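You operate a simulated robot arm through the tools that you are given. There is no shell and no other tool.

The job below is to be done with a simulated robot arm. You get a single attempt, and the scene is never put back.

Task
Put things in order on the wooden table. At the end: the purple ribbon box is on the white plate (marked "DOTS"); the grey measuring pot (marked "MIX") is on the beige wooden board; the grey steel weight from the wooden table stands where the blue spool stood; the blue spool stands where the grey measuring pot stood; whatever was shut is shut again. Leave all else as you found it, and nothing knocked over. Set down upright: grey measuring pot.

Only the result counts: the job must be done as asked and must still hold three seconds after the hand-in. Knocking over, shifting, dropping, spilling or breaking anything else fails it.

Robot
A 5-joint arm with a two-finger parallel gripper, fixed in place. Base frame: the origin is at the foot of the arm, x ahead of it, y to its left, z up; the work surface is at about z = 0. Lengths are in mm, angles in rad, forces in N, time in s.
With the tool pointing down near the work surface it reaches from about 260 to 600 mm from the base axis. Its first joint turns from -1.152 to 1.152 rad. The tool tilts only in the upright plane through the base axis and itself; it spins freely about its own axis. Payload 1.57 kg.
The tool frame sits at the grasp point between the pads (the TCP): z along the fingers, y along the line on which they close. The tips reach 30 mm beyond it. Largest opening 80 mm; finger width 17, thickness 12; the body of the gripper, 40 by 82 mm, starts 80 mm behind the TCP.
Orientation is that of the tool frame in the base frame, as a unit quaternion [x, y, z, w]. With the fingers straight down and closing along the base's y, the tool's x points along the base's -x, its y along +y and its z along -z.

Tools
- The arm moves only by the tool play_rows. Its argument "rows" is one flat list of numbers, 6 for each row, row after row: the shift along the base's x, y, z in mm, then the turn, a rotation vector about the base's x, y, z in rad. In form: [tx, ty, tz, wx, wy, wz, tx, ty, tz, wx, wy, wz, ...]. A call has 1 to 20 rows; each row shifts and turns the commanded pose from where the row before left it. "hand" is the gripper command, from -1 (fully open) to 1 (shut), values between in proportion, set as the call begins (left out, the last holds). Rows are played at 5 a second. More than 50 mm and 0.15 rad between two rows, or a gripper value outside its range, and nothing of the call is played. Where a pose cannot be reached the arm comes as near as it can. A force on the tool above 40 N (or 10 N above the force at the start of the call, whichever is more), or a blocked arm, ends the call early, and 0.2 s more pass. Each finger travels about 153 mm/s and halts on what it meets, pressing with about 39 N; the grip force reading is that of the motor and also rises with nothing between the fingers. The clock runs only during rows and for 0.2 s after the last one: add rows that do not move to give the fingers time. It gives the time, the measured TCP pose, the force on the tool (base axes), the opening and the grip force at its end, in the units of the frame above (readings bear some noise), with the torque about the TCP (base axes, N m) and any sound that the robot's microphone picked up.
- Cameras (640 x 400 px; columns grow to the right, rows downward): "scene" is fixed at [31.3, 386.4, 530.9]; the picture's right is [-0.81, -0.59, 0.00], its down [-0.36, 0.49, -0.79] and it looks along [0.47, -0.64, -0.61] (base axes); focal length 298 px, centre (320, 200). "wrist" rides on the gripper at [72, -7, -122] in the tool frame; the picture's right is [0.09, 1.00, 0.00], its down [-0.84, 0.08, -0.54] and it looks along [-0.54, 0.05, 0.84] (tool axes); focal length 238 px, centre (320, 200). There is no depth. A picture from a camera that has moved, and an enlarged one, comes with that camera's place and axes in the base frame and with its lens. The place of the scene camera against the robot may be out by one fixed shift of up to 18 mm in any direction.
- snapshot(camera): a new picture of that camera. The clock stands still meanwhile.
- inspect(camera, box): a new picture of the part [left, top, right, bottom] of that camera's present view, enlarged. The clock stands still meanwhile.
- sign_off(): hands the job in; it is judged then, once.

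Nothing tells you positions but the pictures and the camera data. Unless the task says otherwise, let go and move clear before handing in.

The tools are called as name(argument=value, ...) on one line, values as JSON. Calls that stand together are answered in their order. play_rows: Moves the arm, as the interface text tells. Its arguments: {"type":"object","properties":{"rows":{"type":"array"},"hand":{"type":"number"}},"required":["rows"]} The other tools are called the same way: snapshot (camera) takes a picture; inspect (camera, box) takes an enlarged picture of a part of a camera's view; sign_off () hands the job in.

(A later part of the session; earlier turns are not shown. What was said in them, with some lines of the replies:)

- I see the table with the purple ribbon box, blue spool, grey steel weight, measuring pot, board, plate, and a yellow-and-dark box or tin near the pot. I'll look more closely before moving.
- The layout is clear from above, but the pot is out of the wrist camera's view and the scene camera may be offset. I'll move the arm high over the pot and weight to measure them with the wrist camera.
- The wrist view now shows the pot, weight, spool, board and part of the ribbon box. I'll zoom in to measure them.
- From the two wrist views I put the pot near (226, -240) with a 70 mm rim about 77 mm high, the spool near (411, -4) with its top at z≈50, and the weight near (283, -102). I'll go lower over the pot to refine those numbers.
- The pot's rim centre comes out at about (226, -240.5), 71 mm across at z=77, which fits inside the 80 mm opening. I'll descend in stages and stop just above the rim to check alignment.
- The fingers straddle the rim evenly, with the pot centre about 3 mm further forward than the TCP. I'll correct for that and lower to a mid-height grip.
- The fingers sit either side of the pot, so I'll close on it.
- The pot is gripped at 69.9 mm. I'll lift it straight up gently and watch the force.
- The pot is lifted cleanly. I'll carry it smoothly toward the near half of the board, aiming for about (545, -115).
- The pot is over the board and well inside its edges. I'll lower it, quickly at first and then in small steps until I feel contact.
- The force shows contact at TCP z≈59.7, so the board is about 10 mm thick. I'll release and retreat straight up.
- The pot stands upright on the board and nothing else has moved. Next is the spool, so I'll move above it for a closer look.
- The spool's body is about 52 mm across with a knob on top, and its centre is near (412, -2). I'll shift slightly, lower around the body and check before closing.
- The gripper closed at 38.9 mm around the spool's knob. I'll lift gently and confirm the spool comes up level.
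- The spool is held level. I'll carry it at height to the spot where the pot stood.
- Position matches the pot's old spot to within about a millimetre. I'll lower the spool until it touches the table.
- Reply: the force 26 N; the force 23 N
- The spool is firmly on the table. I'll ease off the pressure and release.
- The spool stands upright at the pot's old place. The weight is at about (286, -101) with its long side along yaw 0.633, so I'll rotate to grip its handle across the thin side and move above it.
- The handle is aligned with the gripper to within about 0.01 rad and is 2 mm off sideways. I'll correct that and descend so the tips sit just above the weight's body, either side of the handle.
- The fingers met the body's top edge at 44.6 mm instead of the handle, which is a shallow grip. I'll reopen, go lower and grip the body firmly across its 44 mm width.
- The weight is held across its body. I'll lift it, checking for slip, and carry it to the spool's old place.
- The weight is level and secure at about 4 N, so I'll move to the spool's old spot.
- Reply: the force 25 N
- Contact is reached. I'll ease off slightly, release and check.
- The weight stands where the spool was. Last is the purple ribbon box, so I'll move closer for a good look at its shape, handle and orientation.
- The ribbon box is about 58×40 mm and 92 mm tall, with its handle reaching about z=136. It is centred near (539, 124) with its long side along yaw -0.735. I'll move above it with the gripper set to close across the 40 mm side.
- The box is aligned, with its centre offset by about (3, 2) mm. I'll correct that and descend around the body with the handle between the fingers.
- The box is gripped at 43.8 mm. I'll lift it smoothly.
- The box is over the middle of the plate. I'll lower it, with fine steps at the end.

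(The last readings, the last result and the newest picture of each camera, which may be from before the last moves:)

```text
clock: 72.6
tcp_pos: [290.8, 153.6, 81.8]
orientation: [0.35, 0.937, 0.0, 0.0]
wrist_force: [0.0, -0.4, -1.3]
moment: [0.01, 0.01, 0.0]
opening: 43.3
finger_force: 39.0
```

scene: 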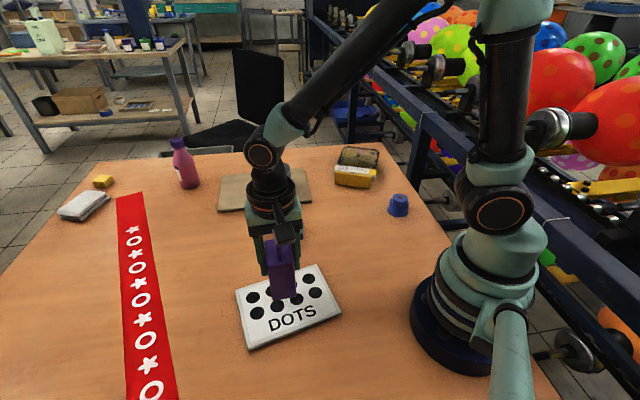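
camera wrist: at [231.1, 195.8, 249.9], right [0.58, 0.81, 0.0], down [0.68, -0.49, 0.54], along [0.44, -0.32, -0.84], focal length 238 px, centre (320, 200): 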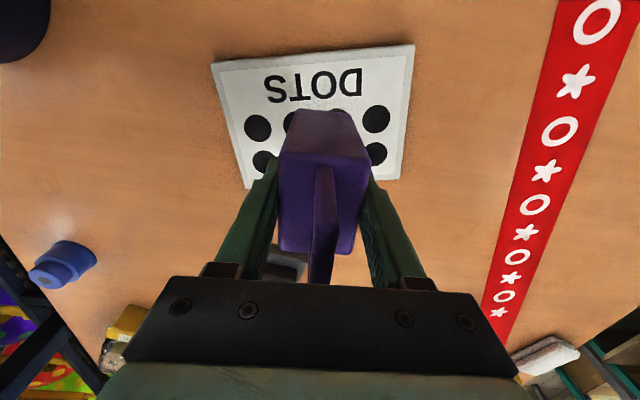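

play_rows(rows=[0, 0, -0.6, 0, 0, 0, 0, 0, 0, 0, 0, 0])

play_rows(rows=[0, 0, -0.6, 0, 0, 0, 0, 0, 0, 0, 0, 0])

inspect(camera="scene", box=[240, 250, 344, 330])

```text
clock: 73.2
tcp_pos: [290.6, 153.8, 82.0]
orientation: [0.35, 0.937, 0.0, 0.0]
wrist_force: [1.0, -1.3, 5.2]
moment: [-0.15, 0.03, 0.01]
opening: 43.4
finger_force: 38.6
```

```text
clock: 73.8
tcp_pos: [290.0, 153.7, 81.5]
orientation: [0.349, 0.937, 0.0, 0.0]
wrist_force: [-1.5, -9.4, 26.6]
moment: [-0.5, 0.16, -0.04]
opening: 43.5
finger_force: 39.2
```

```text
5.00 times, centred on (292, 290) of scene
camera zoom: at [31.2, 386.4, 530.9], right [-0.81, -0.59, 0.0], down [-0.36, 0.49, -0.79], along [0.47, -0.64, -0.61], focal length 1488 px, centre (460, -250)
```

zoom: 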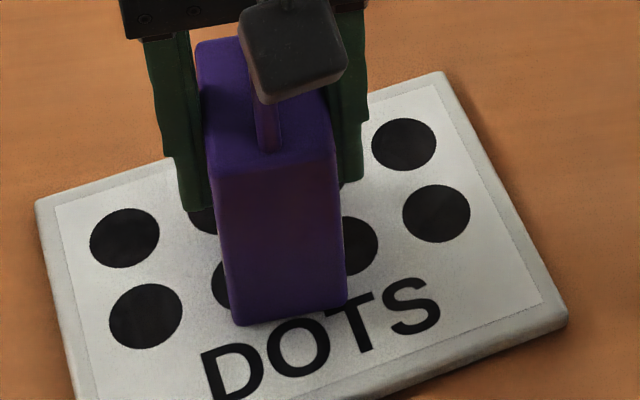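

The box is on the plate. I'll ease off, release and go straight up clear of the handle.

play_rows(rows=[0, 0, 0.7, 0, 0, 0, 0, 0, 0, 0, 0, 0])

play_rows(rows=[0, 0, 0, 0, 0, 0, 0, 0, 0, 0, 0, 0, 0, 0, 0, 0, 0, 0], hand=-1)

snapshot(camera="wrist")

```text
clock: 74.4
tcp_pos: [290.9, 153.3, 82.7]
orientation: [0.35, 0.937, 0.0, 0.0]
wrist_force: [0.4, -4.0, 21.5]
moment: [-0.15, 0.15, -0.01]
opening: 43.4
finger_force: 38.9
```

```text
clock: 75.2
tcp_pos: [290.8, 152.6, 82.1]
orientation: [0.35, 0.937, 0.0, 0.0]
wrist_force: [-0.3, -0.8, 0.6]
moment: [0.03, -0.03, 0.02]
opening: 80.3
finger_force: 0.0
```

```text
taken
camera wrist: at [230.7, 195.9, 203.7], right [0.58, 0.81, 0.0], down [0.68, -0.49, 0.54], along [0.44, -0.32, -0.84], focal length 238 px, centre (320, 200)
```

wrist: 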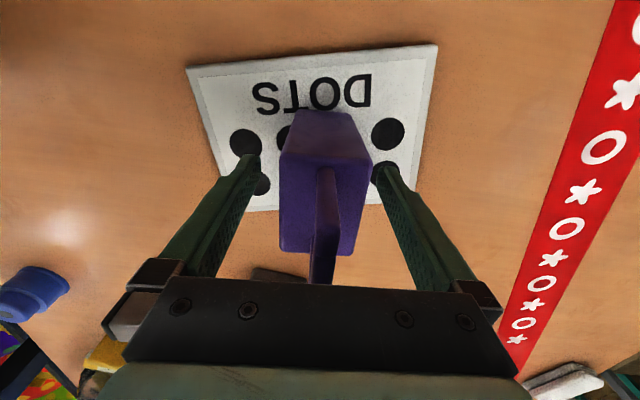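

play_rows(rows=[0, 0, 8, 0, 0, 0, 0, 0, 16, 0, 0, 0, 0, 0, 24, 0, 0, 0, 0, 0, 30, 0, 0, 0, 0, 0, 40, 0, 0, 0, 0, 0, 40, 0, 0, 0, 0, 0, 30, 0, 0, 0, 0, 0, 0, 0, 0, 0])

snapshot(camera="wrist")

snapshot(camera="scene")

```text
clock: 77.0
tcp_pos: [289.1, 154.3, 269.4]
orientation: [0.35, 0.937, -0.001, 0.0]
wrist_force: [0.8, 0.2, -0.1]
moment: [0.04, 0.02, 0.01]
opening: 80.0
finger_force: 0.1
```

```text
taken
camera wrist: at [230.9, 197.1, 392.3], right [0.58, 0.81, 0.0], down [0.68, -0.49, 0.54], along [0.44, -0.32, -0.84], focal length 238 px, centre (320, 200)
```

wrist: 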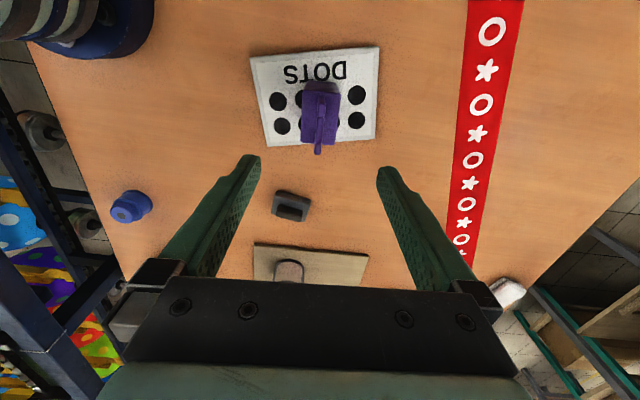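

```text
taken
```

scene: 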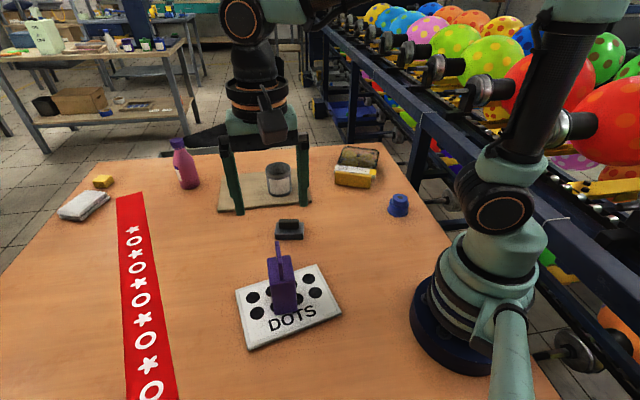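

All four moves are done. I'll check each final placement more closely.

inspect(camera="scene", box=[249, 200, 329, 250])

inspect(camera="scene", box=[220, 235, 350, 355])

inspect(camera="scene", box=[240, 140, 430, 240])

inspect(camera="scene", box=[40, 120, 240, 245])

```text
8.00 times, centred on (289, 225) of scene
camera zoom: at [31.3, 386.4, 530.9], right [-0.81, -0.59, 0.0], down [-0.36, 0.49, -0.79], along [0.47, -0.64, -0.61], focal length 2380 px, centre (568, 0)
```

zoom: 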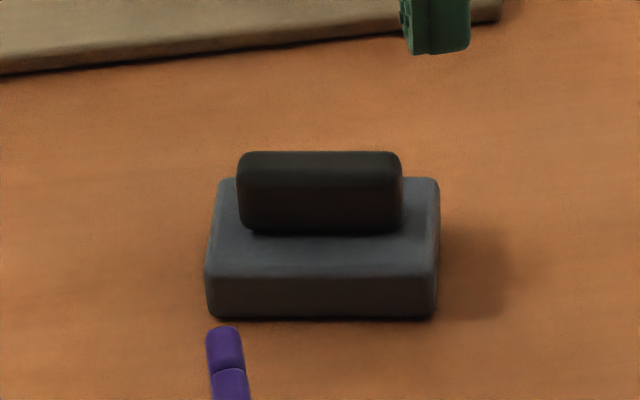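

```text
3.33 times, centred on (285, 295) of scene
camera zoom: at [31.3, 386.4, 530.9], right [-0.81, -0.59, 0.0], down [-0.36, 0.49, -0.79], along [0.47, -0.64, -0.61], focal length 992 px, centre (437, -117)
```

zoom: 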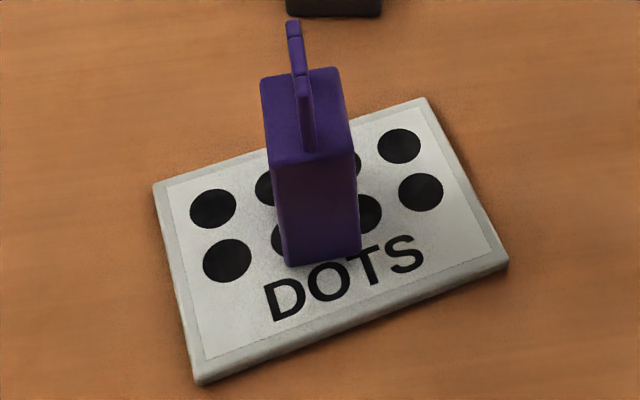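

```text
3.37 times, centred on (335, 190) of scene
camera zoom: at [31.3, 386.4, 530.9], right [-0.81, -0.59, 0.0], down [-0.36, 0.49, -0.79], along [0.47, -0.64, -0.61], focal length 1002 px, centre (270, 234)
```

zoom: 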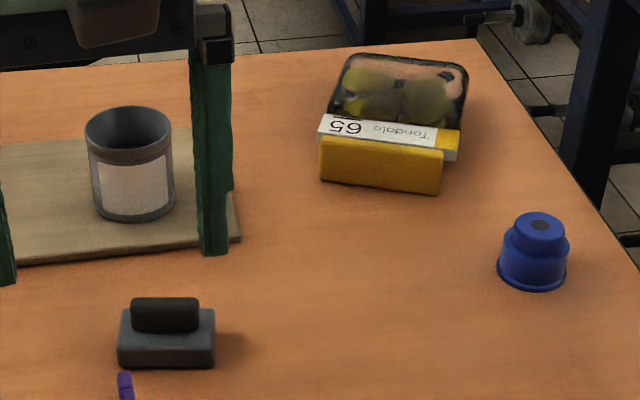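

```text
3.20 times, centred on (140, 182) of scene
camera zoom: at [31.3, 386.4, 530.9], right [-0.81, -0.59, 0.0], down [-0.36, 0.49, -0.79], along [0.47, -0.64, -0.61], focal length 952 px, centre (896, 256)
```

zoom: 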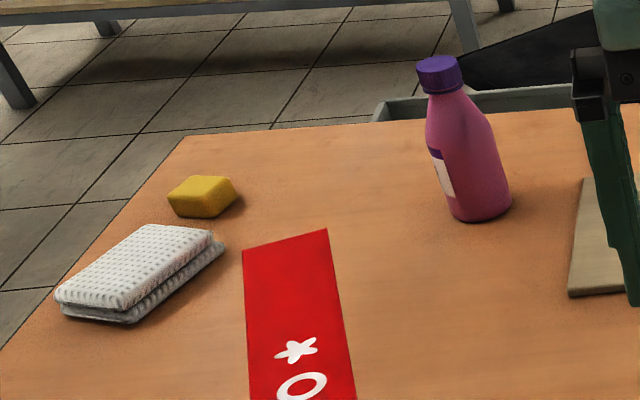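

Everything checks out:
- **Ribbon box:** on the plate.
- **Pot:** upright on the board.
- **Weight:** at the spool's old spot.
- **Spool:** at the pot's old spot.
- **The rest:** the plate, board and other items look unmoved.

The gripper is open and clear, so I'm handing in.

sign_off()

```text
The job is handed in.
```

The job is handed in, and the last pictures showed everything where you asked:

- **Purple ribbon box:** standing on the white "DOTS" plate, close to its middle.
- **Grey measuring pot:** upright on the beige wooden board, well inside its edges.
- **Blue spool:** upright where the pot stood, within about 2 mm.
- **Grey steel weight:** standing where the spool stood, within about 3 mm.

I opened nothing, so there was nothing to shut again. The plate and board matched their starting positions in the pictures, and the other items on the table looked undisturbed. The gripper was open and well above the table at hand-in; I haven't seen the judging result.
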